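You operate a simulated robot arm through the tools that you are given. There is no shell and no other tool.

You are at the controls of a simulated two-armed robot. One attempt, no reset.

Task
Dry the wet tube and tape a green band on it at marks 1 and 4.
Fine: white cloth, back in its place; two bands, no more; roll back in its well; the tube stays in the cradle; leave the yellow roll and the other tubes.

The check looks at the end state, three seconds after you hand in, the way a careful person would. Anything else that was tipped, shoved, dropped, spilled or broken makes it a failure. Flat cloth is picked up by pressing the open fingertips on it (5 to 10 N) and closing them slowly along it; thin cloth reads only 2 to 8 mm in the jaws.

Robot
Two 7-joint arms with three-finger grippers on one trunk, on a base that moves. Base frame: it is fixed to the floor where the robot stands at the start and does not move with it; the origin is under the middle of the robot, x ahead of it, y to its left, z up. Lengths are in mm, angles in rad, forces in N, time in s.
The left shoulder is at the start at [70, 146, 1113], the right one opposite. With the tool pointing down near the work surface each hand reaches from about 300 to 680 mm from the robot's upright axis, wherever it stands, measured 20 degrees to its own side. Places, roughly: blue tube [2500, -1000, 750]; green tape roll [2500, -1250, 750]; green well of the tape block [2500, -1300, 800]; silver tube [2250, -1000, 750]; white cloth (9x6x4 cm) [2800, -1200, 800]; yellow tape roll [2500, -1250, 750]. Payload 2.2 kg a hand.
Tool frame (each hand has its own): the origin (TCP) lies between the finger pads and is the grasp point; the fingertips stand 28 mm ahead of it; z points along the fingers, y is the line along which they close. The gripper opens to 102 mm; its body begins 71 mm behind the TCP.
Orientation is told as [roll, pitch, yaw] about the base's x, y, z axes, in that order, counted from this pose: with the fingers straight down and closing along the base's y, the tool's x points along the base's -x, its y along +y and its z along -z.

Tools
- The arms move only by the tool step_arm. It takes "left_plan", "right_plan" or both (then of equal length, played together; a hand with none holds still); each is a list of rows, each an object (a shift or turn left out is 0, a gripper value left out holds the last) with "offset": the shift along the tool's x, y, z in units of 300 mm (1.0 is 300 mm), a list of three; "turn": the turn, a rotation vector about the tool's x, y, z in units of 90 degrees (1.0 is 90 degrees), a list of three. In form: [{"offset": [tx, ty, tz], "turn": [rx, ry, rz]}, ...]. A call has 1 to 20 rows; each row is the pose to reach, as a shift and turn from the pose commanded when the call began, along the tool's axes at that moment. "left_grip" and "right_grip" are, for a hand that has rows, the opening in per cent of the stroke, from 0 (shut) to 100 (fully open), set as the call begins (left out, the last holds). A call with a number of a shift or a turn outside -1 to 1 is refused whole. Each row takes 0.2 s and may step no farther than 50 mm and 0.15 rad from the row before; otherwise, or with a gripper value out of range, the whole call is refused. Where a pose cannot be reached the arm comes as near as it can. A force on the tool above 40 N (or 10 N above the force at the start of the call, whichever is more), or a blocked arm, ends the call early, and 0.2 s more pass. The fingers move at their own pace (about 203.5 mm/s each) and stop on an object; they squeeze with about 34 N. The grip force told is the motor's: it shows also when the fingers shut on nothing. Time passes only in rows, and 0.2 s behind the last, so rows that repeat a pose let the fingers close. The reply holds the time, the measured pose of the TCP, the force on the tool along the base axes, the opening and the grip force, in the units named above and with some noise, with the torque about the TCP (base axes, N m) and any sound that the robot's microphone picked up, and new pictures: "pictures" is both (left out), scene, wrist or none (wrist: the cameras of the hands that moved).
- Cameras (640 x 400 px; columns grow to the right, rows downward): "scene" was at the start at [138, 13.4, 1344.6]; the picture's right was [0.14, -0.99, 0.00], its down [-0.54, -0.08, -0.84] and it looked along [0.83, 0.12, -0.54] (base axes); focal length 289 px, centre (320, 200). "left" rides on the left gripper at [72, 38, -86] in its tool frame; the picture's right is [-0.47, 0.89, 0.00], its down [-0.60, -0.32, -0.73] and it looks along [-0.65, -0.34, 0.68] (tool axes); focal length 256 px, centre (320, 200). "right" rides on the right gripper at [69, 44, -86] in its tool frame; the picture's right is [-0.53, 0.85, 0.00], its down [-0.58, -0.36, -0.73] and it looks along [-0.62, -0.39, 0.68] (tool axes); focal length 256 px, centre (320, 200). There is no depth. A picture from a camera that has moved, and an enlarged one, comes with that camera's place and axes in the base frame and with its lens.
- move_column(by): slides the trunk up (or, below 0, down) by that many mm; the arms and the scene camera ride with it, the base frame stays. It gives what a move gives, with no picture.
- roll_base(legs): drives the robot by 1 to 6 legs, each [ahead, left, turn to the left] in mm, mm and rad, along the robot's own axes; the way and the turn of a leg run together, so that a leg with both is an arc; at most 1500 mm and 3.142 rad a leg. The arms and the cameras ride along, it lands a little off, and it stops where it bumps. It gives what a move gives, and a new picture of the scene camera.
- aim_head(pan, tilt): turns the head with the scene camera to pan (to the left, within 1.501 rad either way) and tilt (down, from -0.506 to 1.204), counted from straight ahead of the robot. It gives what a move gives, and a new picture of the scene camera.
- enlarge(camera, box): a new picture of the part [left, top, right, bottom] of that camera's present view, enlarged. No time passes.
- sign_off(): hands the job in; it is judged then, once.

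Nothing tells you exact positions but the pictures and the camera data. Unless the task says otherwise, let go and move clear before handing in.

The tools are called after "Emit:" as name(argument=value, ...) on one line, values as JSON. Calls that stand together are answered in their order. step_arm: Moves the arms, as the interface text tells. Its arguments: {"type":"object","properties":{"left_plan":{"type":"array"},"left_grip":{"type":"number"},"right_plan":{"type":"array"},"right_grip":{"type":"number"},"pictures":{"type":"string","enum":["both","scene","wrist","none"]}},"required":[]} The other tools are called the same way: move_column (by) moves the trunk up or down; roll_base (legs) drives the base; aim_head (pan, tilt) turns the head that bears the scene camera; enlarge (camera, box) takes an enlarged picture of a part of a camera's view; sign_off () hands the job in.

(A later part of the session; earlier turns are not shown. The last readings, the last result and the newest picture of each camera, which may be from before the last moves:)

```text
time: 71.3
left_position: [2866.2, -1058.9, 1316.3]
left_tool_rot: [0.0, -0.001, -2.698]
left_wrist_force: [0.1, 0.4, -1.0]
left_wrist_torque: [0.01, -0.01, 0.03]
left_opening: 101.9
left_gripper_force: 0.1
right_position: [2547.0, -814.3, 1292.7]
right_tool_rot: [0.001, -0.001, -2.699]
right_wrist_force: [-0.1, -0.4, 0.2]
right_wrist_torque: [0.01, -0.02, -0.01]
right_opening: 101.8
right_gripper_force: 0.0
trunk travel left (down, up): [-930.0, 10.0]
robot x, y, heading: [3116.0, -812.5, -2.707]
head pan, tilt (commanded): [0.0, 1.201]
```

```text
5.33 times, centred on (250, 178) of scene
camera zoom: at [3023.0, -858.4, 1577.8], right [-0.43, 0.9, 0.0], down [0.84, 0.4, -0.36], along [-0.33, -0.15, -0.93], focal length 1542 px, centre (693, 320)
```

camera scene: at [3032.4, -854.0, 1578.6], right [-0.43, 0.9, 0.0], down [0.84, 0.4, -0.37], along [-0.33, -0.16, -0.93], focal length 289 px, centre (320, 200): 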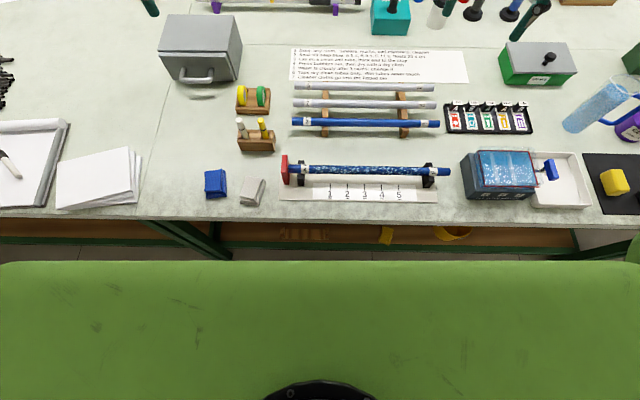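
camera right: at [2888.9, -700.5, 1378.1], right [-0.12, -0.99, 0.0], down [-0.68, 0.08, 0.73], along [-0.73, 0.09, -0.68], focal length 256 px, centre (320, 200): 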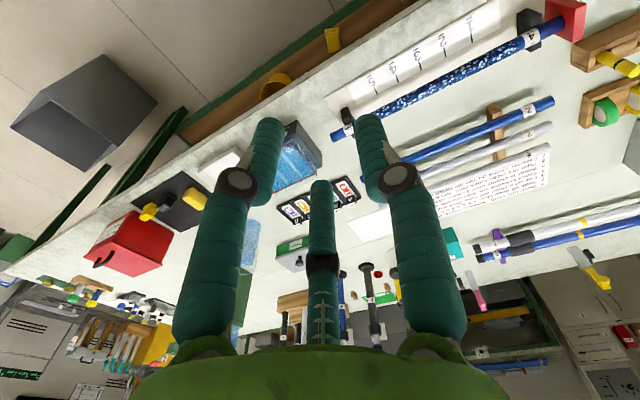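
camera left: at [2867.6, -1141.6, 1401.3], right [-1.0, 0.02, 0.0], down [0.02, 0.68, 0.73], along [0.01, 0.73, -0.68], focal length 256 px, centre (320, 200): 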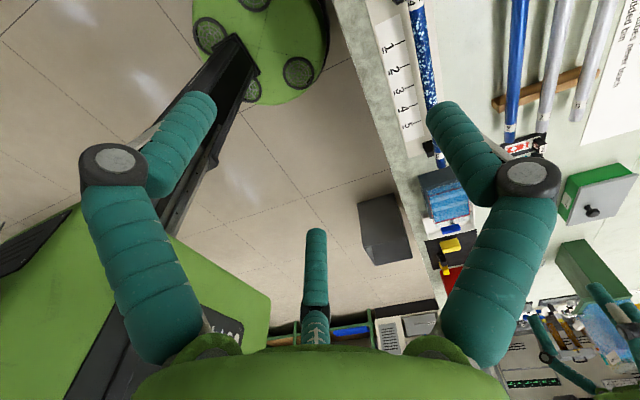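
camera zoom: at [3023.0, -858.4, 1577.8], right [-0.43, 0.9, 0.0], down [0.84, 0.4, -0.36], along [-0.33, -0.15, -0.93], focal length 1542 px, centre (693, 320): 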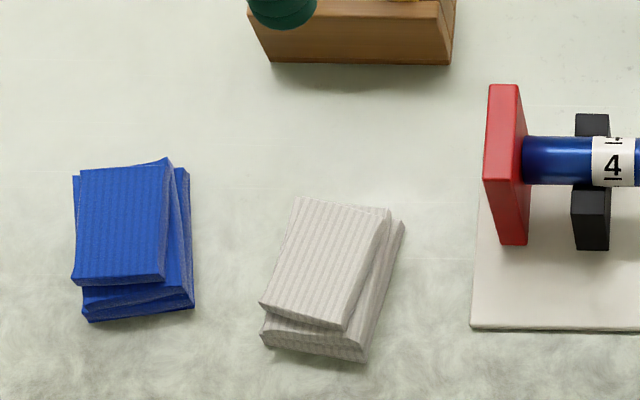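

The bench legs and shelf bar are set back about 40 mm under the edge, so there is roughly 80 mm before contact. I estimate T≈795 for the bench top, green roll centre near [2520, -1306, 832] and the tube axis near z≈850. I'll creep 55 mm further and lower the trunk.

Emit:
roll_base(legs=[[55, 0, -0.02]])

Emit:
move_column(by=-200)

Emit:
aim_head(pan=0.1, tilt=1.1)

```text
time: 72.3
left_position: [2822.7, -1073.2, 1319.9]
left_tool_rot: [-0.002, -0.01, -2.72]
left_wrist_force: [1.3, 0.1, -0.5]
left_wrist_torque: [-0.02, 0.09, 0.02]
left_opening: 102.1
left_gripper_force: 0.1
right_position: [2507.8, -820.9, 1297.3]
right_tool_rot: [0.0, -0.008, -2.72]
right_wrist_force: [0.8, 0.6, 1.1]
right_wrist_torque: [-0.05, 0.11, -0.01]
right_opening: 102.2
right_gripper_force: 0.1
trunk travel left (down, up): [-930.0, 10.0]
robot x, y, heading: [3068.5, -833.0, -2.721]
head pan, tilt (commanded): [0.0, 1.201]
camera scene: at [2985.7, -874.3, 1578.8], right [-0.41, 0.91, 0.0], down [0.85, 0.38, -0.37], along [-0.34, -0.15, -0.93], focal length 289 px, centre (320, 200)
```

scene: 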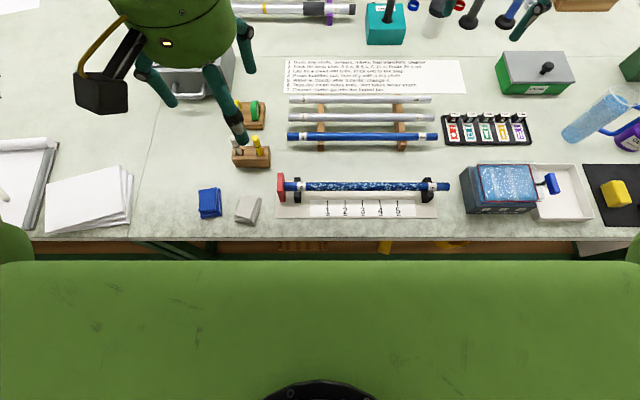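

```text
time: 74.5
left_position: [2811.9, -1076.3, 1116.2]
left_tool_rot: [0.0, -0.001, -2.721]
left_wrist_force: [0.3, 0.5, -0.1]
left_wrist_torque: [0.01, 0.0, -0.02]
left_opening: 102.1
left_gripper_force: 0.1
right_position: [2498.9, -823.9, 1092.3]
right_tool_rot: [0.003, -0.001, -2.72]
right_wrist_force: [0.0, -0.7, 0.0]
right_wrist_torque: [0.0, 0.03, -0.01]
right_opening: 101.9
right_gripper_force: 0.0
trunk travel left (down, up): [-730.0, 210.0]
robot x, y, heading: [3069.4, -838.6, -2.718]
head pan, tilt (commanded): [0.0, 1.201]
```

```text
time: 75.1
left_position: [2813.0, -1076.4, 1117.4]
left_tool_rot: [0.001, -0.003, -2.722]
left_wrist_force: [0.2, -0.8, 0.9]
left_wrist_torque: [-0.01, -0.01, 0.03]
left_opening: 102.1
left_gripper_force: 0.1
right_position: [2497.6, -824.3, 1093.5]
right_tool_rot: [0.001, -0.003, -2.722]
right_wrist_force: [-0.1, -0.2, 0.6]
right_wrist_torque: [0.0, 0.02, 0.0]
right_opening: 101.9
right_gripper_force: 0.1
trunk travel left (down, up): [-730.0, 210.0]
robot x, y, heading: [3069.3, -837.1, -2.717]
head pan, tilt (commanded): [0.099, 1.1]
camera scene: at [2969.4, -887.5, 1383.7], right [-0.5, 0.87, 0.0], down [0.77, 0.44, -0.45], along [-0.39, -0.23, -0.89], focal length 289 px, centre (320, 200)
```

scene: 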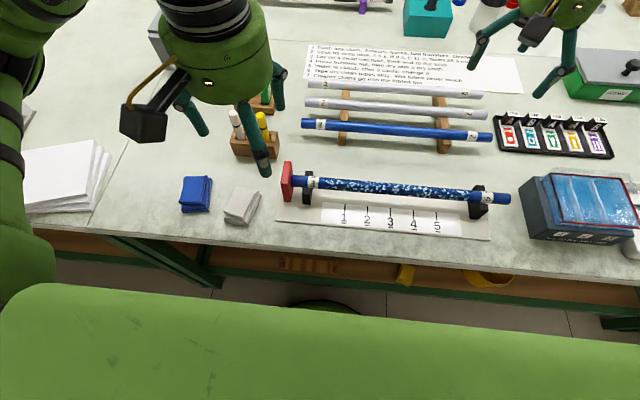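

I'm now about 693 mm from the green roll and nicely parallel to the tube. Next I'll bring the left hand over the white cloth at about [2814, -1171] for a close look.

Emit:
step_arm(left_plan=[{"offset": [-0.03, 0.06, 0.1]}, {"offset": [-0.06, 0.12, 0.2]}, {"offset": [-0.09, 0.19, 0.3]}, {"offset": [-0.12, 0.25, 0.4]}, {"offset": [-0.126, 0.29, 0.5]}])

```text
time: 76.3
left_position: [2814.1, -1172.6, 967.3]
left_tool_rot: [-0.001, -0.002, -2.723]
left_wrist_force: [-0.1, -0.6, -0.2]
left_wrist_torque: [0.03, -0.03, -0.05]
left_opening: 101.6
left_gripper_force: 0.1
right_position: [2499.0, -824.2, 1093.7]
right_tool_rot: [0.0, -0.002, -2.719]
right_wrist_force: [-0.2, -0.3, -0.1]
right_wrist_torque: [0.0, 0.01, 0.01]
right_opening: 101.9
right_gripper_force: 0.0
trunk travel left (down, up): [-730.0, 210.0]
robot x, y, heading: [3075.6, -837.9, -2.725]
head pan, tilt (commanded): [0.099, 1.1]
camera scene: at [2969.8, -888.2, 1383.8], right [-0.5, 0.87, 0.0], down [0.77, 0.44, -0.45], along [-0.39, -0.23, -0.89], focal length 289 px, centre (320, 200)
camera left: at [2895.0, -1176.4, 1051.5], right [-0.06, -1.0, 0.0], down [-0.68, 0.04, 0.73], along [-0.73, 0.05, -0.68], focal length 256 px, centre (320, 200)
```

scene: 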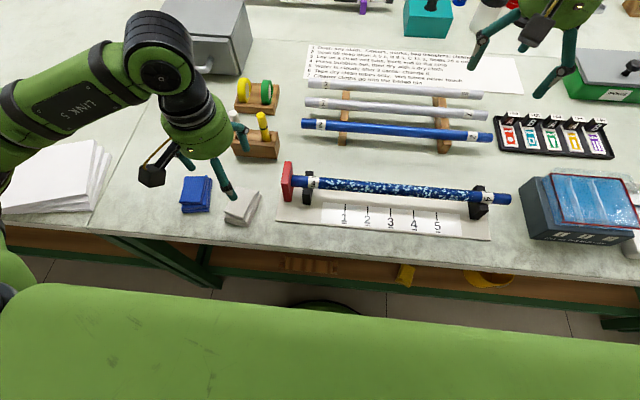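
left: 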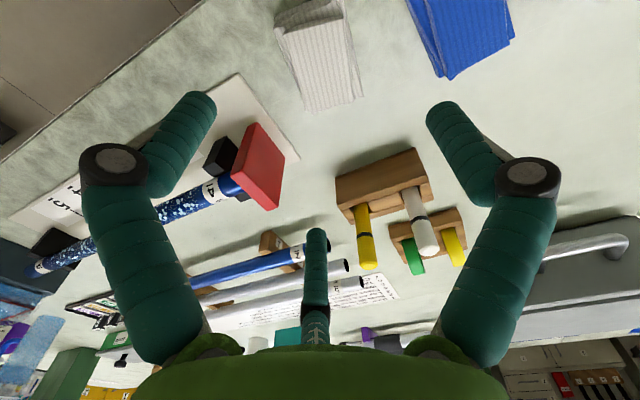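

Emit:
enlarge(camera="left", box=[220, 0, 420, 125])

Emit:
enlarge(camera="left", box=[300, 130, 500, 255])

Emit:
enlarge(camera="scene", box=[170, 60, 330, 240])

```text
3.20 times, centred on (320, 62) of left
camera zoom: at [2895.0, -1176.4, 1051.5], right [-0.06, -1.0, 0.0], down [-0.68, 0.04, 0.73], along [-0.73, 0.05, -0.68], focal length 819 px, centre (320, 640)
```

zoom: 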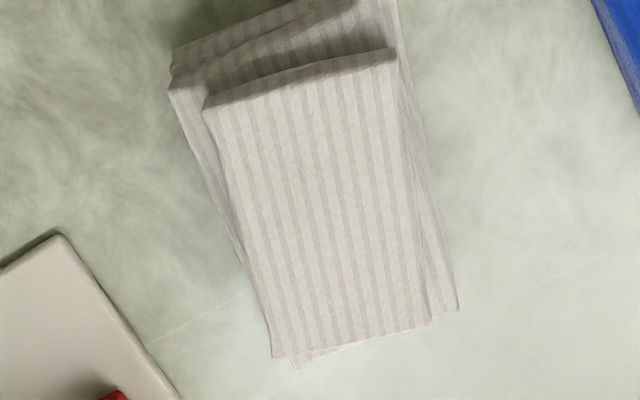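

```text
3.20 times, centred on (400, 192) of left
camera zoom: at [2895.0, -1176.4, 1051.5], right [-0.06, -1.0, 0.0], down [-0.68, 0.04, 0.73], along [-0.73, 0.05, -0.68], focal length 819 px, centre (64, 224)
```

zoom: 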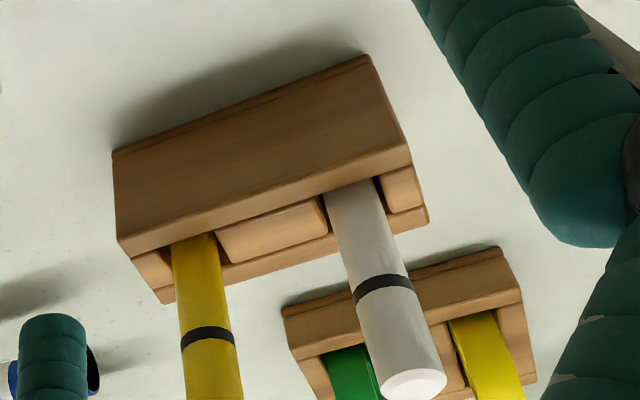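

```text
2.22 times, centred on (250, 150) of scene
camera zoom: at [2969.8, -888.2, 1383.8], right [-0.5, 0.87, 0.0], down [0.77, 0.44, -0.45], along [-0.39, -0.23, -0.89], focal length 643 px, centre (476, 311)
```

zoom: 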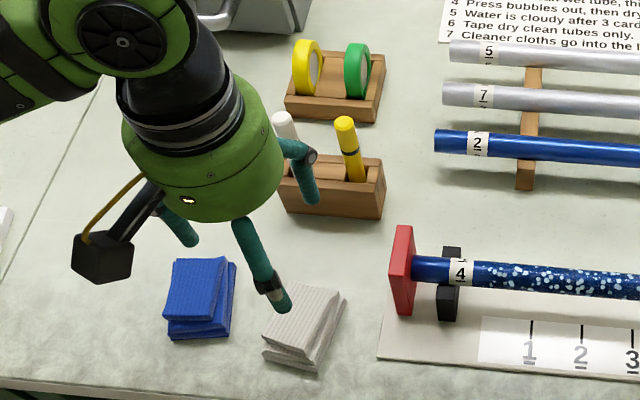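

The left wrist view gives the white cloth's footprint about 90×62 mm, centred near [2811, -1174], long axis at heading ≈ -2.96. I'll turn the hand to match, offset it slightly, and come down above the cloth.

Emit:
step_arm(left_plan=[{"offset": [-0.001, -0.011, 0.1], "turn": [0, 0, 0.075]}, {"offset": [-0.003, -0.022, 0.2], "turn": [0, 0, 0.15]}, {"offset": [-0.004, -0.033, 0.26], "turn": [0, 0, 0.15]}, {"offset": [-0.004, -0.033, 0.29], "turn": [0, 0, 0.15]}], left_grip=100)

Emit:
enlarge(camera="scene", box=[150, 130, 310, 250])

```text
time: 77.3
left_position: [2806.5, -1161.3, 880.0]
left_tool_rot: [0.0, -0.002, -2.96]
left_wrist_force: [0.4, -0.3, -1.0]
left_wrist_torque: [0.04, 0.01, 0.03]
left_opening: 101.7
left_gripper_force: 0.1
right_position: [2496.8, -824.4, 1092.4]
right_tool_rot: [0.001, -0.002, -2.723]
right_wrist_force: [0.6, 0.5, 0.5]
right_wrist_torque: [-0.02, -0.02, 0.02]
right_opening: 102.2
right_gripper_force: 0.0
trunk travel left (down, up): [-730.0, 210.0]
robot x, y, heading: [3067.3, -841.7, -2.723]
head pan, tilt (commanded): [0.099, 1.1]
camera scene: at [2969.4, -887.8, 1383.8], right [-0.5, 0.87, 0.0], down [0.77, 0.44, -0.45], along [-0.39, -0.23, -0.89], focal length 289 px, centre (320, 200)
camera left: at [2885.1, -1186.0, 964.5], right [-0.3, -0.96, 0.0], down [-0.65, 0.2, 0.73], along [-0.7, 0.22, -0.68], focal length 256 px, centre (320, 200)
```

scene: 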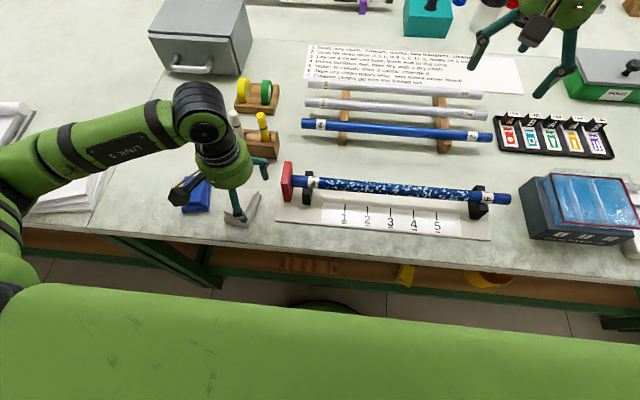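
left: 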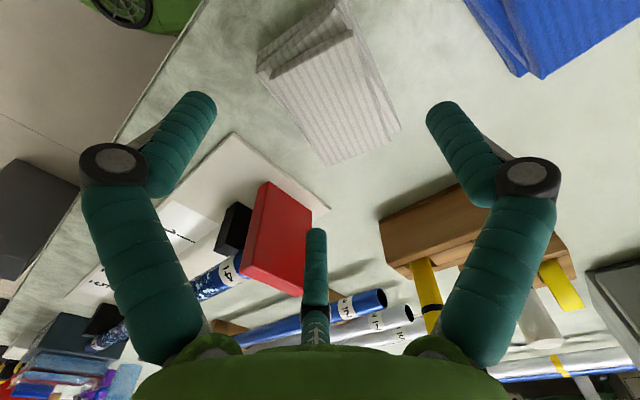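

```text
3.33 times, centred on (230, 190) of scene
camera zoom: at [2969.4, -887.8, 1383.8], right [-0.5, 0.87, 0.0], down [0.77, 0.44, -0.45], along [-0.39, -0.23, -0.89], focal length 964 px, centre (620, 233)
```

zoom: 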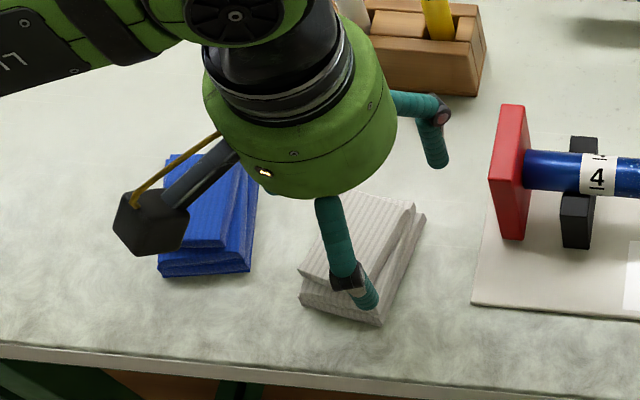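

Alignment looks right: the white cloth sits between the fingers. I lower in small steps watching the force.

Emit:
step_arm(left_plan=[{"offset": [0, 0.003, 0.04]}, {"offset": [0, 0.005, 0.08]}, {"offset": [0, 0.005, 0.11]}, {"offset": [0, 0.005, 0.133]}])

Emit:
enlarge(camera="scene", box=[150, 130, 310, 250])

```text
time: 78.3
left_position: [2808.1, -1163.8, 840.4]
left_tool_rot: [-0.001, -0.002, -2.958]
left_wrist_force: [-0.2, 0.0, 0.1]
left_wrist_torque: [0.01, -0.01, 0.03]
left_opening: 102.0
left_gripper_force: 0.1
right_position: [2497.8, -824.1, 1092.4]
right_tool_rot: [0.004, -0.002, -2.72]
right_wrist_force: [0.3, 0.2, 0.2]
right_wrist_torque: [0.0, -0.02, 0.03]
right_opening: 102.0
right_gripper_force: 0.1
trunk travel left (down, up): [-730.0, 210.0]
robot x, y, heading: [3066.7, -839.6, -2.721]
head pan, tilt (commanded): [0.099, 1.1]
camera scene: at [2969.3, -887.6, 1383.8], right [-0.5, 0.87, 0.0], down [0.77, 0.44, -0.45], along [-0.39, -0.23, -0.89], focal length 289 px, centre (320, 200)
camera left: at [2885.4, -1187.1, 924.5], right [-0.3, -0.96, 0.0], down [-0.65, 0.2, 0.73], along [-0.7, 0.22, -0.68], focal length 256 px, centre (320, 200)
```

scene: 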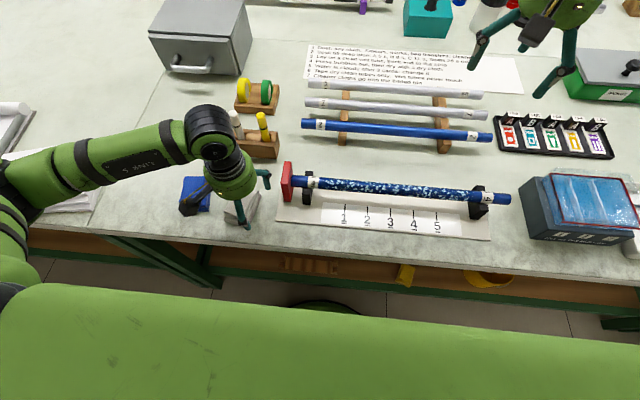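
left: 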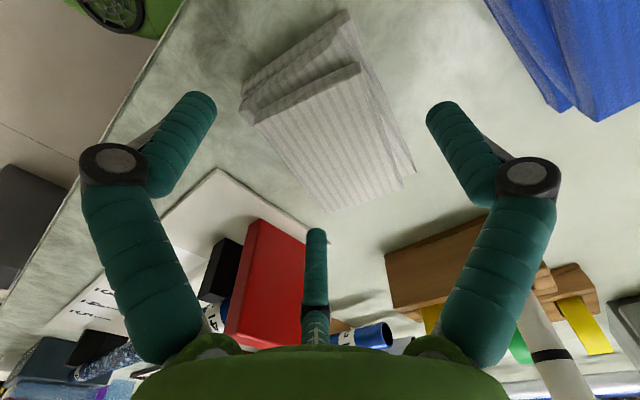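

```text
3.33 times, centred on (230, 190) of scene
camera zoom: at [2969.3, -887.6, 1383.8], right [-0.5, 0.87, 0.0], down [0.77, 0.44, -0.45], along [-0.39, -0.23, -0.89], focal length 964 px, centre (620, 233)
```

zoom: 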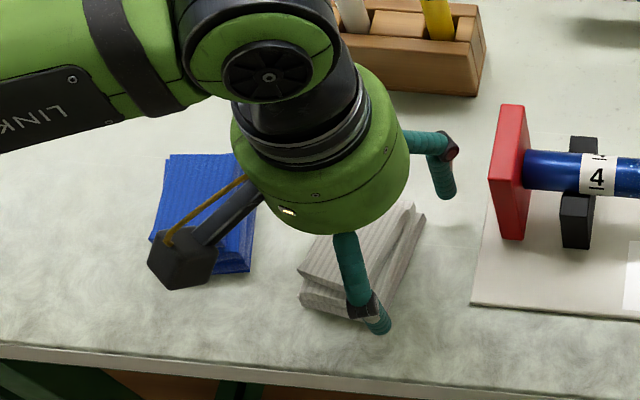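

No contact yet with the fingertips near z≈812. I'll keep lowering gently to find the bench top.

Emit:
step_arm(left_plan=[{"offset": [0, 0, 0.015]}, {"offset": [0, 0, 0.025]}, {"offset": [0, 0, 0.033]}], pictures="none")

Emit:
step_arm(left_plan=[{"offset": [0, 0, 0.005]}, {"offset": [0, 0, 0.01]}], pictures="none")

Emit:
step_arm(left_plan=[{"offset": [0, 0, 0.005]}, {"offset": [0, 0, 0.01]}], pictures="wrist")

```text
time: 79.1
left_position: [2807.7, -1163.5, 831.1]
left_tool_rot: [0.0, -0.002, -2.958]
left_wrist_force: [0.6, 0.4, -0.1]
left_wrist_torque: [0.01, 0.03, 0.01]
left_opening: 102.1
left_gripper_force: 0.1
right_position: [2497.7, -824.3, 1092.4]
right_tool_rot: [0.002, 0.0, -2.722]
right_wrist_force: [-1.0, 0.3, 0.5]
right_wrist_torque: [0.01, 0.02, 0.05]
right_opening: 102.1
right_gripper_force: 0.0
trunk travel left (down, up): [-730.0, 210.0]
robot x, y, heading: [3070.8, -837.8, -2.719]
head pan, tilt (commanded): [0.099, 1.1]
```

```text
time: 79.7
left_position: [2807.7, -1162.5, 826.7]
left_tool_rot: [0.0, -0.003, -2.957]
left_wrist_force: [0.3, -0.5, 0.2]
left_wrist_torque: [0.01, -0.01, -0.01]
left_opening: 102.2
left_gripper_force: 0.0
right_position: [2499.0, -824.9, 1092.9]
right_tool_rot: [0.002, -0.001, -2.723]
right_wrist_force: [0.4, 0.0, -0.9]
right_wrist_torque: [0.0, 0.01, -0.01]
right_opening: 102.2
right_gripper_force: 0.0
trunk travel left (down, up): [-730.0, 210.0]
robot x, y, heading: [3070.7, -836.4, -2.721]
head pan, tilt (commanded): [0.099, 1.1]
```

```text
time: 80.3
left_position: [2810.1, -1163.1, 823.6]
left_tool_rot: [-0.001, -0.002, -2.956]
left_wrist_force: [0.0, -0.1, -0.9]
left_wrist_torque: [-0.02, 0.0, 0.0]
left_opening: 102.2
left_gripper_force: 0.0
right_position: [2497.5, -824.5, 1092.2]
right_tool_rot: [0.002, -0.002, -2.721]
right_wrist_force: [0.1, -0.2, 0.3]
right_wrist_torque: [0.0, -0.01, 0.01]
right_opening: 101.7
right_gripper_force: 0.1
trunk travel left (down, up): [-730.0, 210.0]
robot x, y, heading: [3071.4, -837.0, -2.723]
head pan, tilt (commanded): [0.099, 1.1]
camera left: at [2885.5, -1187.4, 908.8], right [-0.29, -0.96, 0.0], down [-0.65, 0.2, 0.73], along [-0.7, 0.22, -0.68], focal length 256 px, centre (320, 200)
```

left: 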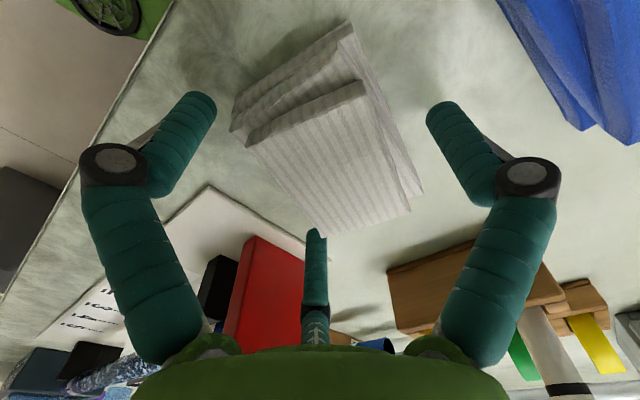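

Fingertips are at about z≈796 and still free; a couple more small steps down.

Emit:
step_arm(left_plan=[{"offset": [0, 0, 0.004]}, {"offset": [0, 0, 0.008]}], pictures="none")

Emit:
step_arm(left_plan=[{"offset": [0, 0, 0.004]}, {"offset": [0, 0, 0.008]}], pictures="none")

Emit:
step_arm(left_plan=[{"offset": [0, 0, 0.004]}, {"offset": [0, 0, 0.008]}], pictures="none")

```text
time: 80.9
left_position: [2807.8, -1163.9, 821.3]
left_tool_rot: [0.001, -0.002, -2.958]
left_wrist_force: [-0.6, 0.8, 0.4]
left_wrist_torque: [-0.01, 0.04, -0.03]
left_opening: 101.9
left_gripper_force: 0.0
right_position: [2499.9, -824.2, 1093.2]
right_tool_rot: [0.003, -0.001, -2.72]
right_wrist_force: [-0.1, 0.1, 0.6]
right_wrist_torque: [0.01, 0.0, 0.02]
right_opening: 102.0
right_gripper_force: 0.0
trunk travel left (down, up): [-730.0, 210.0]
robot x, y, heading: [3072.3, -834.9, -2.724]
head pan, tilt (commanded): [0.099, 1.1]
```

```text
time: 81.5
left_position: [2808.3, -1163.1, 819.1]
left_tool_rot: [0.0, -0.002, -2.958]
left_wrist_force: [0.9, 0.7, 0.2]
left_wrist_torque: [0.01, 0.01, 0.0]
left_opening: 101.8
left_gripper_force: 0.0
right_position: [2498.6, -824.5, 1091.7]
right_tool_rot: [0.001, -0.001, -2.722]
right_wrist_force: [-0.6, 0.2, -0.1]
right_wrist_torque: [-0.02, 0.03, 0.02]
right_opening: 101.9
right_gripper_force: 0.2
trunk travel left (down, up): [-730.0, 210.0]
robot x, y, heading: [3072.3, -836.2, -2.726]
head pan, tilt (commanded): [0.099, 1.1]
```

```text
time: 82.1
left_position: [2808.2, -1163.5, 816.4]
left_tool_rot: [-0.001, -0.002, -2.955]
left_wrist_force: [-0.6, -0.3, -0.1]
left_wrist_torque: [-0.03, 0.01, -0.01]
left_opening: 101.9
left_gripper_force: 0.0
right_position: [2497.7, -825.0, 1092.5]
right_tool_rot: [0.002, -0.002, -2.72]
right_wrist_force: [0.3, 0.0, -0.6]
right_wrist_torque: [0.02, -0.03, 0.03]
right_opening: 102.2
right_gripper_force: 0.1
trunk travel left (down, up): [-730.0, 210.0]
robot x, y, heading: [3069.2, -836.9, -2.725]
head pan, tilt (commanded): [0.099, 1.1]
```

Still free at fingertip z≈788; the bench top is lower than I estimated. Continuing down.

Emit:
step_arm(left_plan=[{"offset": [0, 0, 0.004]}, {"offset": [0, 0, 0.008]}], pictures="none")

Emit:
step_arm(left_plan=[{"offset": [0, 0, 0.004]}, {"offset": [0, 0, 0.008]}], pictures="none")

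Emit:
step_arm(left_plan=[{"offset": [0, 0, 0.004]}, {"offset": [0, 0, 0.008]}], pictures="both")

```text
time: 82.7
left_position: [2807.4, -1164.3, 814.4]
left_tool_rot: [0.0, -0.003, -2.959]
left_wrist_force: [-0.5, -0.3, 0.5]
left_wrist_torque: [0.01, 0.03, 0.02]
left_opening: 102.1
left_gripper_force: 0.1
right_position: [2498.6, -824.2, 1092.5]
right_tool_rot: [0.002, -0.002, -2.72]
right_wrist_force: [-0.6, -0.9, 1.0]
right_wrist_torque: [-0.03, 0.02, -0.02]
right_opening: 102.1
right_gripper_force: 0.1
trunk travel left (down, up): [-730.0, 210.0]
robot x, y, heading: [3067.9, -836.1, -2.721]
head pan, tilt (commanded): [0.099, 1.1]
```

```text
time: 83.3
left_position: [2808.5, -1163.3, 814.7]
left_tool_rot: [0.0, -0.004, -2.959]
left_wrist_force: [1.6, -1.4, 15.2]
left_wrist_torque: [0.45, -0.7, -0.18]
left_opening: 102.4
left_gripper_force: 0.1
right_position: [2498.0, -822.8, 1093.2]
right_tool_rot: [0.001, -0.004, -2.72]
right_wrist_force: [-0.2, 0.4, -0.4]
right_wrist_torque: [0.0, 0.0, 0.04]
right_opening: 101.9
right_gripper_force: 0.1
trunk travel left (down, up): [-730.0, 210.0]
robot x, y, heading: [3069.0, -836.2, -2.722]
head pan, tilt (commanded): [0.099, 1.1]
```

```text
time: 84.0
left_position: [2808.1, -1163.0, 813.9]
left_tool_rot: [0.003, -0.006, -2.959]
left_wrist_force: [8.1, 0.8, 21.9]
left_wrist_torque: [0.09, -0.91, 0.47]
left_opening: 102.5
left_gripper_force: 0.3
right_position: [2500.0, -823.8, 1093.9]
right_tool_rot: [0.002, -0.003, -2.721]
right_wrist_force: [0.2, 0.9, 0.0]
right_wrist_torque: [0.02, -0.01, 0.01]
right_opening: 101.9
right_gripper_force: 0.1
trunk travel left (down, up): [-730.0, 210.0]
robot x, y, heading: [3076.4, -837.2, -2.718]
head pan, tilt (commanded): [0.099, 1.1]
stopped in row 2 (left hand): the force on the tool passed its limit at 41 N (the readings are from after the stop); the commanded pose is now the measured one
camera scene: at [2971.9, -885.6, 1383.9], right [-0.5, 0.87, 0.0], down [0.77, 0.44, -0.46], along [-0.4, -0.23, -0.89], focal length 289 px, centre (320, 200)
camera left: at [2886.9, -1186.2, 898.5], right [-0.3, -0.96, 0.0], down [-0.65, 0.2, 0.73], along [-0.7, 0.21, -0.68], focal length 256 px, centre (320, 200)
```

scene: 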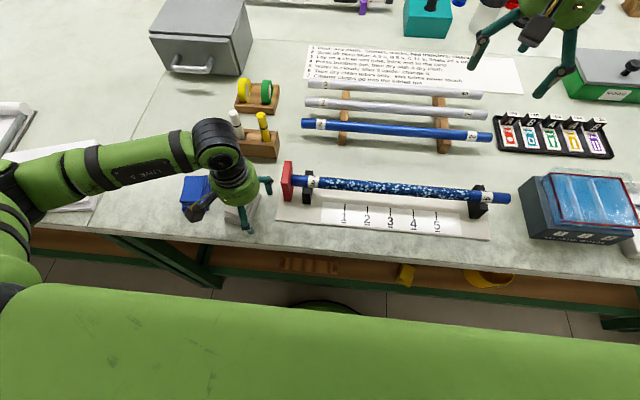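
left: 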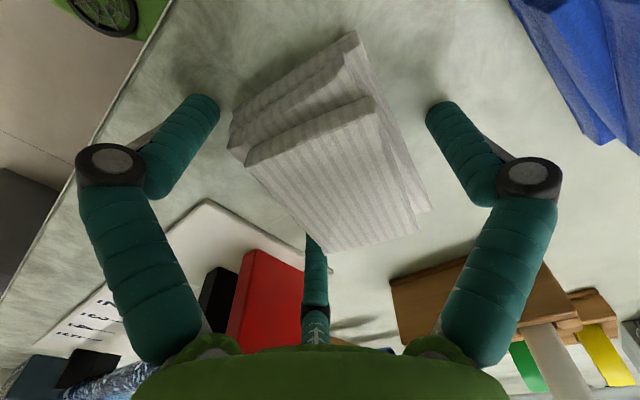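

The bench top is at z≈786 (contact at TCP 814). I'll lift 12 mm so the cloth protrudes below the fingertips, then close.

Emit:
step_arm(left_plan=[{"offset": [0, 0, -0.02]}, {"offset": [0, 0, -0.04]}], pictures="none")

Emit:
step_arm(left_plan=[{"offset": [0, 0, 0]}, {"offset": [0, 0, 0]}, {"offset": [0, 0, 0]}, {"offset": [0, 0, 0]}], left_grip=0, pictures="wrist")

Emit:
enlarge(camera="scene", box=[150, 130, 310, 250])

```text
time: 84.6
left_position: [2807.3, -1164.9, 823.9]
left_tool_rot: [0.0, -0.006, -2.959]
left_wrist_force: [-0.3, 0.7, -0.9]
left_wrist_torque: [-0.04, 0.05, 0.02]
left_opening: 102.0
left_gripper_force: 0.1
right_position: [2498.8, -824.4, 1092.3]
right_tool_rot: [0.001, 0.0, -2.721]
right_wrist_force: [-0.3, -0.1, -0.2]
right_wrist_torque: [-0.02, 0.03, 0.0]
right_opening: 102.0
right_gripper_force: 0.1
trunk travel left (down, up): [-730.0, 210.0]
robot x, y, heading: [3070.1, -836.5, -2.725]
head pan, tilt (commanded): [0.099, 1.1]
```

```text
time: 85.6
left_position: [2807.9, -1164.0, 824.8]
left_tool_rot: [0.001, -0.008, -2.958]
left_wrist_force: [0.3, -0.9, 10.2]
left_wrist_torque: [-0.09, -0.33, -0.02]
left_opening: 74.1
left_gripper_force: 33.9
right_position: [2499.3, -824.1, 1093.3]
right_tool_rot: [0.001, -0.002, -2.723]
right_wrist_force: [0.1, 0.6, -1.0]
right_wrist_torque: [-0.01, -0.02, 0.0]
right_opening: 101.8
right_gripper_force: 0.0
trunk travel left (down, up): [-730.0, 210.0]
robot x, y, heading: [3070.4, -837.0, -2.723]
head pan, tilt (commanded): [0.099, 1.1]
camera left: at [2885.1, -1187.6, 908.9], right [-0.3, -0.96, 0.0], down [-0.65, 0.2, 0.73], along [-0.7, 0.21, -0.68], focal length 256 px, centre (320, 200)
```

left: 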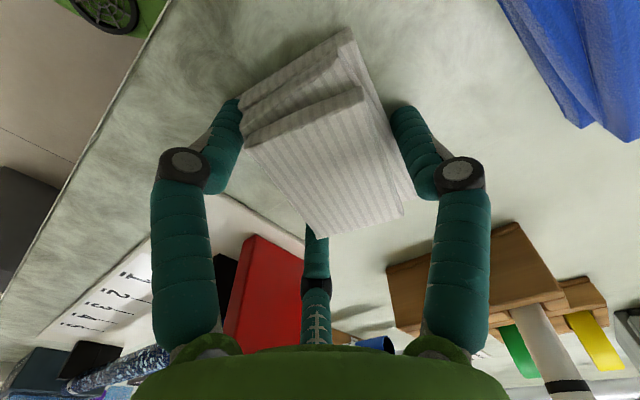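

```text
3.33 times, centred on (230, 190) of scene
camera zoom: at [2970.2, -887.0, 1383.9], right [-0.5, 0.87, 0.0], down [0.77, 0.44, -0.45], along [-0.39, -0.23, -0.89], focal length 964 px, centre (620, 233)
```

zoom: 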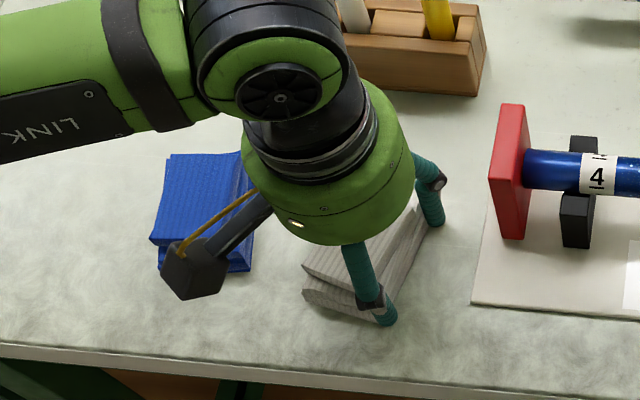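

The grip closed on the cloth at 74 mm with full force. I'll lift it a little and check that it comes along.

Emit:
step_arm(left_plan=[{"offset": [0, 0, -0.03]}, {"offset": [0, 0, -0.06]}, {"offset": [0, 0, -0.1]}, {"offset": [0, 0, -0.15]}, {"offset": [0, 0, -0.2]}, {"offset": [0, 0, -0.25]}], left_grip=0)

Emit:
enlarge(camera="scene", box=[150, 110, 310, 230])

```text
time: 87.0
left_position: [2806.5, -1163.4, 899.0]
left_tool_rot: [-0.001, -0.005, -2.959]
left_wrist_force: [0.3, -0.2, -1.2]
left_wrist_torque: [0.0, 0.05, 0.0]
left_opening: 73.6
left_gripper_force: 33.7
right_position: [2497.9, -824.6, 1091.6]
right_tool_rot: [0.001, -0.002, -2.72]
right_wrist_force: [0.7, 0.0, 0.9]
right_wrist_torque: [0.03, -0.04, -0.02]
right_opening: 102.2
right_gripper_force: 0.0
trunk travel left (down, up): [-730.0, 210.0]
robot x, y, heading: [3066.0, -836.0, -2.725]
head pan, tilt (commanded): [0.099, 1.1]
camera scene: at [2969.4, -887.6, 1383.7], right [-0.5, 0.87, 0.0], down [0.77, 0.44, -0.45], along [-0.39, -0.23, -0.89], focal length 289 px, centre (320, 200)
camera left: at [2885.2, -1186.6, 982.9], right [-0.3, -0.96, 0.0], down [-0.65, 0.2, 0.73], along [-0.7, 0.22, -0.68], focal length 256 px, centre (320, 200)
```

scene: 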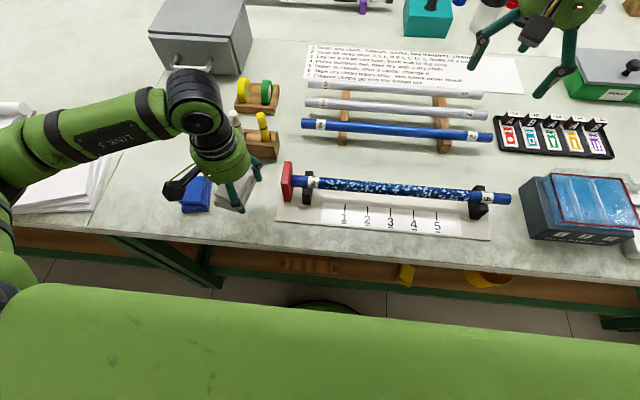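
left: 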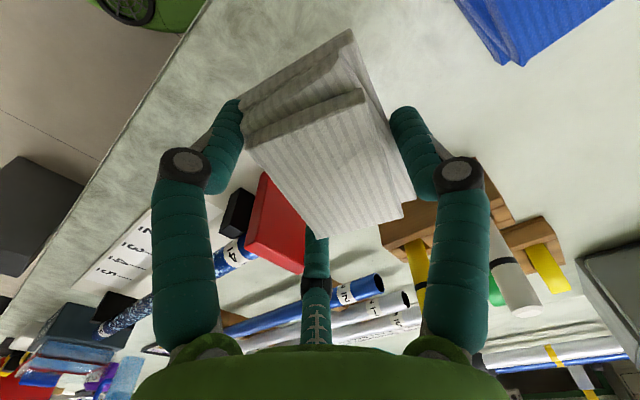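

```text
3.33 times, centred on (230, 170) of scene
camera zoom: at [2969.4, -887.6, 1383.7], right [-0.5, 0.87, 0.0], down [0.77, 0.44, -0.45], along [-0.39, -0.23, -0.89], focal length 964 px, centre (620, 300)
```

zoom: 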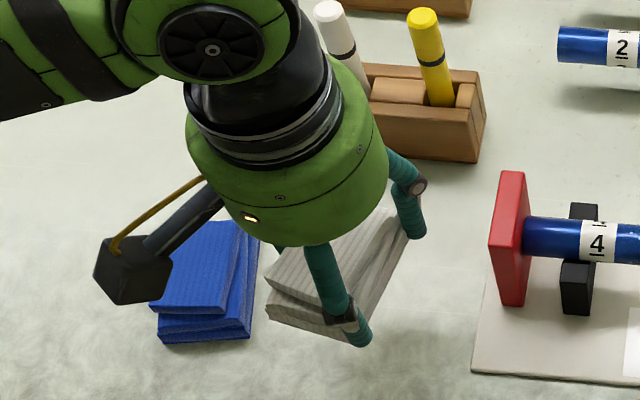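

The cloth came up cleanly. I'll park the right hand farther right and higher, then carry the cloth over the tube, high, with the hand yaw aligned to the tube.

Emit:
step_arm(right_plan=[{"offset": [0.0, 0, -0.1]}, {"offset": [0.09, -0.1, -0.16]}, {"offset": [0.18, -0.2, -0.16]}, {"offset": [0.27, -0.3, -0.16]}, {"offset": [0.36, -0.4, -0.16]}, {"offset": [0.45, -0.5, -0.16]}, {"offset": [0.5, -0.6, -0.16]}], pictures="none")

Emit:
step_arm(left_plan=[{"offset": [0, 0, -0.1]}, {"offset": [0, 0, -0.203]}, {"offset": [-0.06, -0.14, -0.203], "turn": [0, 0, -0.05]}, {"offset": [-0.12, -0.28, -0.203], "turn": [0, 0, -0.1]}, {"offset": [-0.18, -0.42, -0.203], "turn": [0, 0, -0.1464]}, {"offset": [-0.24, -0.56, -0.203], "turn": [0, 0, -0.1464]}, {"offset": [-0.3, -0.7, -0.203], "turn": [0, 0, -0.1464]}, {"offset": [-0.36, -0.84, -0.203], "turn": [0, 0, -0.1464]}, {"offset": [-0.415, -0.973, -0.203], "turn": [0, 0, -0.1464]}])

```text
time: 88.6
left_position: [2807.4, -1162.1, 899.4]
left_tool_rot: [0.002, -0.005, -2.959]
left_wrist_force: [-0.2, 0.3, 0.9]
left_wrist_torque: [0.02, 0.03, 0.0]
left_opening: 73.5
left_gripper_force: 34.0
right_position: [2561.5, -598.2, 1140.8]
right_tool_rot: [0.003, -0.002, -2.718]
right_wrist_force: [0.0, 0.7, 0.2]
right_wrist_torque: [-0.02, 0.0, -0.02]
right_opening: 101.9
right_gripper_force: 0.1
trunk travel left (down, up): [-730.0, 210.0]
robot x, y, heading: [3068.4, -838.0, -2.719]
head pan, tilt (commanded): [0.099, 1.1]
```

```text
time: 90.6
left_position: [2632.2, -897.1, 960.3]
left_tool_rot: [0.003, -0.004, -2.728]
left_wrist_force: [-0.3, 0.0, 1.0]
left_wrist_torque: [-0.04, 0.0, 0.01]
left_opening: 72.6
left_gripper_force: 33.7
right_position: [2561.2, -595.3, 1139.2]
right_tool_rot: [0.002, -0.001, -2.721]
right_wrist_force: [-0.7, 0.2, 0.2]
right_wrist_torque: [-0.05, -0.04, -0.01]
right_opening: 102.0
right_gripper_force: 0.0
trunk travel left (down, up): [-730.0, 210.0]
robot x, y, heading: [3070.7, -834.7, -2.716]
head pan, tilt (commanded): [0.099, 1.1]
camera scene: at [2968.4, -885.1, 1383.8], right [-0.5, 0.87, 0.0], down [0.77, 0.44, -0.45], along [-0.39, -0.23, -0.89], focal length 289 px, centre (320, 200)
camera left: at [2712.8, -901.9, 1044.6], right [-0.07, -1.0, 0.0], down [-0.68, 0.05, 0.73], along [-0.73, 0.05, -0.68], focal length 256 px, centre (320, 200)
```

scene: 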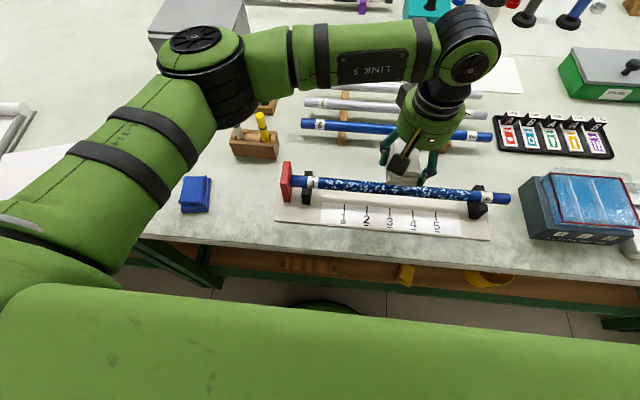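
left: 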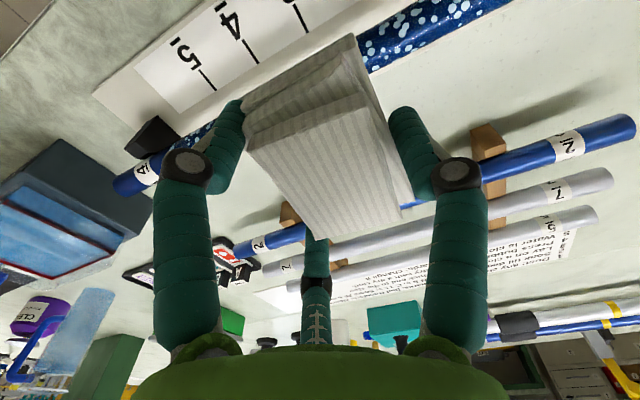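

I'll check the tube line more exactly from the wrist camera before touching it.

Emit:
enlarge(camera="left", box=[340, 0, 540, 125])

Emit:
enlarge(camera="left", box=[80, 80, 280, 205])

Emit:
enlarge(camera="scene", box=[400, 140, 540, 240])

Emit:
enlarge(camera="scene", box=[270, 140, 410, 240])

```text
3.20 times, centred on (440, 62) of left
camera zoom: at [2712.8, -901.9, 1044.6], right [-0.07, -1.0, 0.0], down [-0.68, 0.05, 0.73], along [-0.73, 0.05, -0.68], focal length 819 px, centre (-64, 640)
```

zoom: 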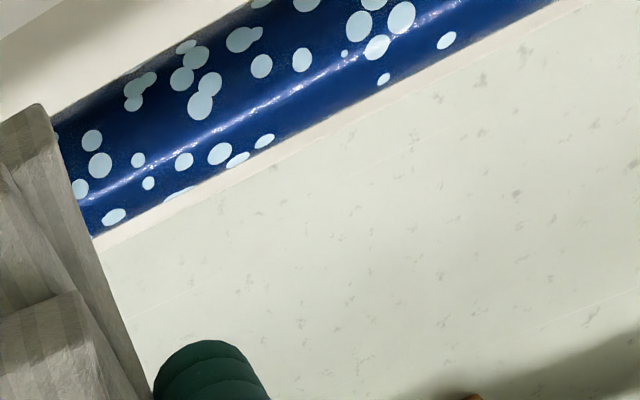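

```text
3.20 times, centred on (180, 142) of left
camera zoom: at [2712.8, -901.9, 1044.6], right [-0.07, -1.0, 0.0], down [-0.68, 0.05, 0.73], along [-0.73, 0.05, -0.68], focal length 819 px, centre (768, 384)
```

zoom: 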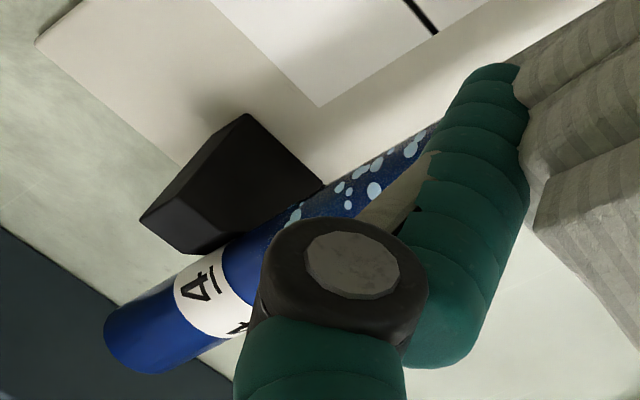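

```text
4.00 times, centred on (470, 190) of scene
camera zoom: at [2968.4, -885.1, 1383.8], right [-0.5, 0.87, 0.0], down [0.77, 0.44, -0.45], along [-0.39, -0.23, -0.89], focal length 1157 px, centre (-280, 240)
```

zoom: 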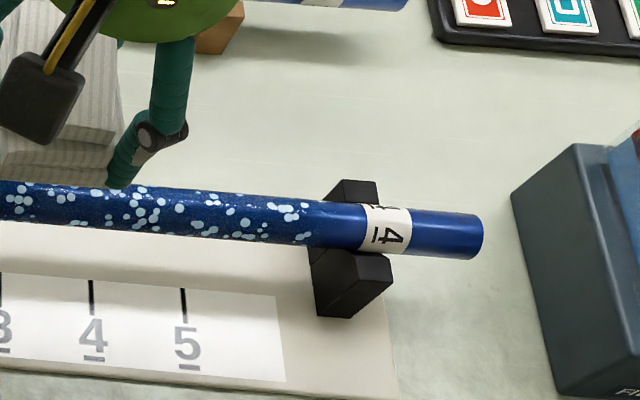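

```text
4.00 times, centred on (340, 190) of scene
camera zoom: at [2968.4, -885.1, 1383.8], right [-0.5, 0.87, 0.0], down [0.77, 0.44, -0.45], along [-0.39, -0.23, -0.89], focal length 1157 px, centre (240, 240)
```

zoom: 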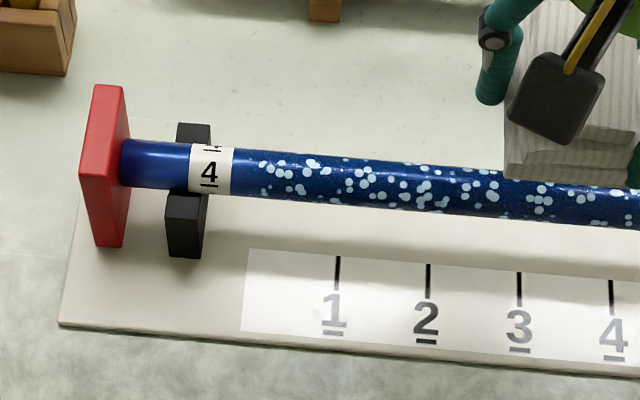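

The views agree: the tube axis runs from about [2673, -994] along (-0.41, 0.91) at z≈843; wet from about k=-42 to 258 (mark 1 at k≈5, mark 4 at k≈157). I lower the cloth at mid-tube and feel for contact.

Emit:
step_arm(left_plan=[{"offset": [-0.01, 0, 0.06]}, {"offset": [-0.01, 0, 0.12]}, {"offset": [-0.01, 0, 0.16]}, {"offset": [-0.01, 0, 0.187]}], pictures="none")

Emit:
step_arm(left_plan=[{"offset": [0, 0, 0.005]}, {"offset": [0, 0, 0.01]}], pictures="none")

Emit:
step_arm(left_plan=[{"offset": [0, 0, 0.004]}, {"offset": [0, 0, 0.008]}], pictures="scene")

```text
time: 91.6
left_position: [2628.2, -900.6, 904.7]
left_tool_rot: [-0.001, -0.005, -2.728]
left_wrist_force: [0.4, 0.1, 0.0]
left_wrist_torque: [0.0, -0.03, -0.01]
left_opening: 72.2
left_gripper_force: 34.3
right_position: [2561.7, -596.7, 1140.7]
right_tool_rot: [0.001, -0.001, -2.723]
right_wrist_force: [0.9, -0.5, 0.5]
right_wrist_torque: [0.0, 0.0, 0.0]
right_opening: 102.2
right_gripper_force: 0.0
trunk travel left (down, up): [-730.0, 210.0]
robot x, y, heading: [3071.1, -833.6, -2.724]
head pan, tilt (commanded): [0.099, 1.1]
```

```text
time: 92.2
left_position: [2629.1, -900.7, 900.9]
left_tool_rot: [0.0, -0.005, -2.728]
left_wrist_force: [0.1, -0.1, -0.6]
left_wrist_torque: [-0.06, -0.02, 0.03]
left_opening: 72.1
left_gripper_force: 33.5
right_position: [2561.2, -598.5, 1140.4]
right_tool_rot: [0.002, -0.003, -2.721]
right_wrist_force: [0.2, 0.1, -0.1]
right_wrist_torque: [-0.03, 0.01, 0.02]
right_opening: 102.1
right_gripper_force: 0.1
trunk travel left (down, up): [-730.0, 210.0]
robot x, y, heading: [3072.3, -837.7, -2.718]
head pan, tilt (commanded): [0.099, 1.1]
```

```text
time: 92.8
left_position: [2627.8, -899.8, 899.6]
left_tool_rot: [-0.003, -0.007, -2.727]
left_wrist_force: [0.1, 1.0, -0.1]
left_wrist_torque: [-0.03, 0.0, -0.02]
left_opening: 71.7
left_gripper_force: 34.1
right_position: [2561.4, -598.1, 1140.3]
right_tool_rot: [0.003, -0.001, -2.721]
right_wrist_force: [-0.4, 0.2, 0.0]
right_wrist_torque: [-0.02, -0.02, 0.0]
right_opening: 102.0
right_gripper_force: 0.2
trunk travel left (down, up): [-730.0, 210.0]
robot x, y, heading: [3069.7, -835.6, -2.726]
head pan, tilt (commanded): [0.099, 1.1]
camera scene: at [2969.3, -887.6, 1383.8], right [-0.5, 0.87, 0.0], down [0.77, 0.44, -0.45], along [-0.39, -0.23, -0.89], focal length 289 px, centre (320, 200)
```

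scene: 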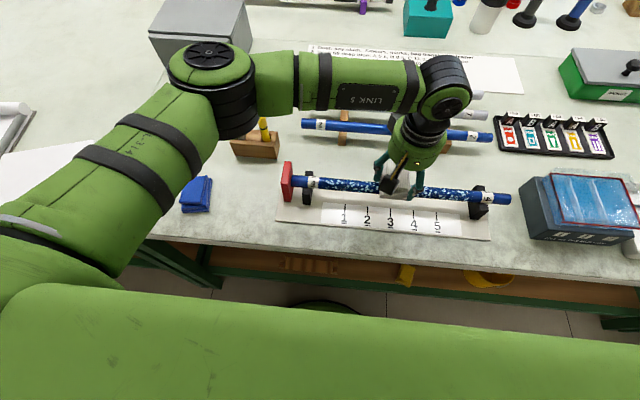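

Emit:
step_arm(left_plan=[{"offset": [0, 0, 0.004]}, {"offset": [0, 0, 0.007]}], pictures="none")

Emit:
step_arm(left_plan=[{"offset": [0, 0, 0.003]}, {"offset": [0, 0, 0.006]}], pictures="none")

```text
time: 93.4
left_position: [2628.6, -901.2, 897.4]
left_tool_rot: [0.001, -0.007, -2.727]
left_wrist_force: [0.8, 0.1, -0.4]
left_wrist_torque: [0.02, -0.02, 0.0]
left_opening: 72.0
left_gripper_force: 33.7
right_position: [2561.0, -598.2, 1140.7]
right_tool_rot: [0.003, 0.0, -2.721]
right_wrist_force: [-0.9, 0.3, -0.7]
right_wrist_torque: [-0.01, -0.03, 0.0]
right_opening: 102.3
right_gripper_force: 0.1
trunk travel left (down, up): [-730.0, 210.0]
robot x, y, heading: [3067.1, -840.6, -2.72]
head pan, tilt (commanded): [0.099, 1.1]
```

```text
time: 94.0
left_position: [2628.5, -901.4, 896.0]
left_tool_rot: [-0.001, -0.007, -2.727]
left_wrist_force: [-0.2, -0.5, 0.0]
left_wrist_torque: [0.0, -0.01, -0.01]
left_opening: 72.1
left_gripper_force: 33.7
right_position: [2560.8, -598.1, 1140.7]
right_tool_rot: [0.001, -0.002, -2.721]
right_wrist_force: [0.5, -0.5, -0.8]
right_wrist_torque: [-0.01, -0.01, -0.01]
right_opening: 101.8
right_gripper_force: 0.0
trunk travel left (down, up): [-730.0, 210.0]
robot x, y, heading: [3070.8, -840.4, -2.719]
head pan, tilt (commanded): [0.099, 1.1]
```

Emit:
step_arm(left_plan=[{"offset": [0, 0, 0.004]}, {"offset": [0, 0, 0.007]}], pictures="none")

Emit:
step_arm(left_plan=[{"offset": [0, 0, 0.004]}, {"offset": [0, 0, 0.007]}], pictures="none")

Emit:
step_arm(left_plan=[{"offset": [0, 0, 0.004]}, {"offset": [0, 0, 0.007]}], pictures="none")

Emit:
enlarge(camera="scene", box=[340, 140, 480, 240])

```text
time: 94.6
left_position: [2629.3, -902.8, 892.4]
left_tool_rot: [-0.001, -0.005, -2.728]
left_wrist_force: [0.4, -0.6, -0.5]
left_wrist_torque: [-0.01, 0.01, -0.01]
left_opening: 71.9
left_gripper_force: 33.7
right_position: [2561.2, -597.0, 1139.1]
right_tool_rot: [0.002, -0.001, -2.72]
right_wrist_force: [-0.6, 0.5, 0.3]
right_wrist_torque: [-0.01, -0.02, 0.02]
right_opening: 102.3
right_gripper_force: 0.0
trunk travel left (down, up): [-730.0, 210.0]
robot x, y, heading: [3071.9, -838.5, -2.716]
head pan, tilt (commanded): [0.099, 1.1]
```

```text
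time: 95.2
left_position: [2628.4, -900.7, 891.3]
left_tool_rot: [-0.002, -0.007, -2.729]
left_wrist_force: [-0.6, 0.8, 5.6]
left_wrist_torque: [-0.16, -0.11, 0.0]
left_opening: 71.9
left_gripper_force: 33.8
right_position: [2561.0, -598.5, 1140.6]
right_tool_rot: [0.002, -0.002, -2.721]
right_wrist_force: [-0.5, 0.1, -0.2]
right_wrist_torque: [0.01, 0.03, -0.02]
right_opening: 102.0
right_gripper_force: 0.1
trunk travel left (down, up): [-730.0, 210.0]
robot x, y, heading: [3070.2, -836.8, -2.724]
head pan, tilt (commanded): [0.099, 1.1]
```

```text
time: 95.8
left_position: [2630.9, -901.1, 891.0]
left_tool_rot: [-0.003, -0.008, -2.729]
left_wrist_force: [-2.0, -0.7, 18.8]
left_wrist_torque: [-0.55, -0.36, -0.08]
left_opening: 72.1
left_gripper_force: 34.2
right_position: [2563.0, -597.9, 1141.9]
right_tool_rot: [0.0, -0.003, -2.72]
right_wrist_force: [0.5, 0.3, -0.4]
right_wrist_torque: [0.02, -0.02, -0.01]
right_opening: 102.4
right_gripper_force: 0.0
trunk travel left (down, up): [-730.0, 210.0]
robot x, y, heading: [3069.0, -834.8, -2.721]
head pan, tilt (commanded): [0.099, 1.1]
```

```text
4.00 times, centred on (410, 190) of scene
camera zoom: at [2971.3, -887.4, 1384.2], right [-0.5, 0.87, 0.0], down [0.77, 0.44, -0.46], along [-0.4, -0.23, -0.89], focal length 1157 px, centre (-40, 240)
```

zoom: 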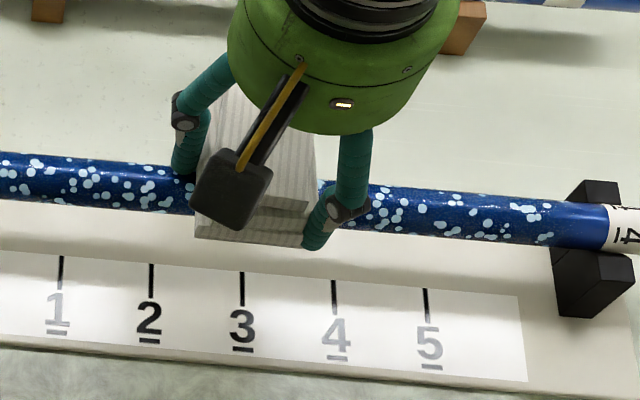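

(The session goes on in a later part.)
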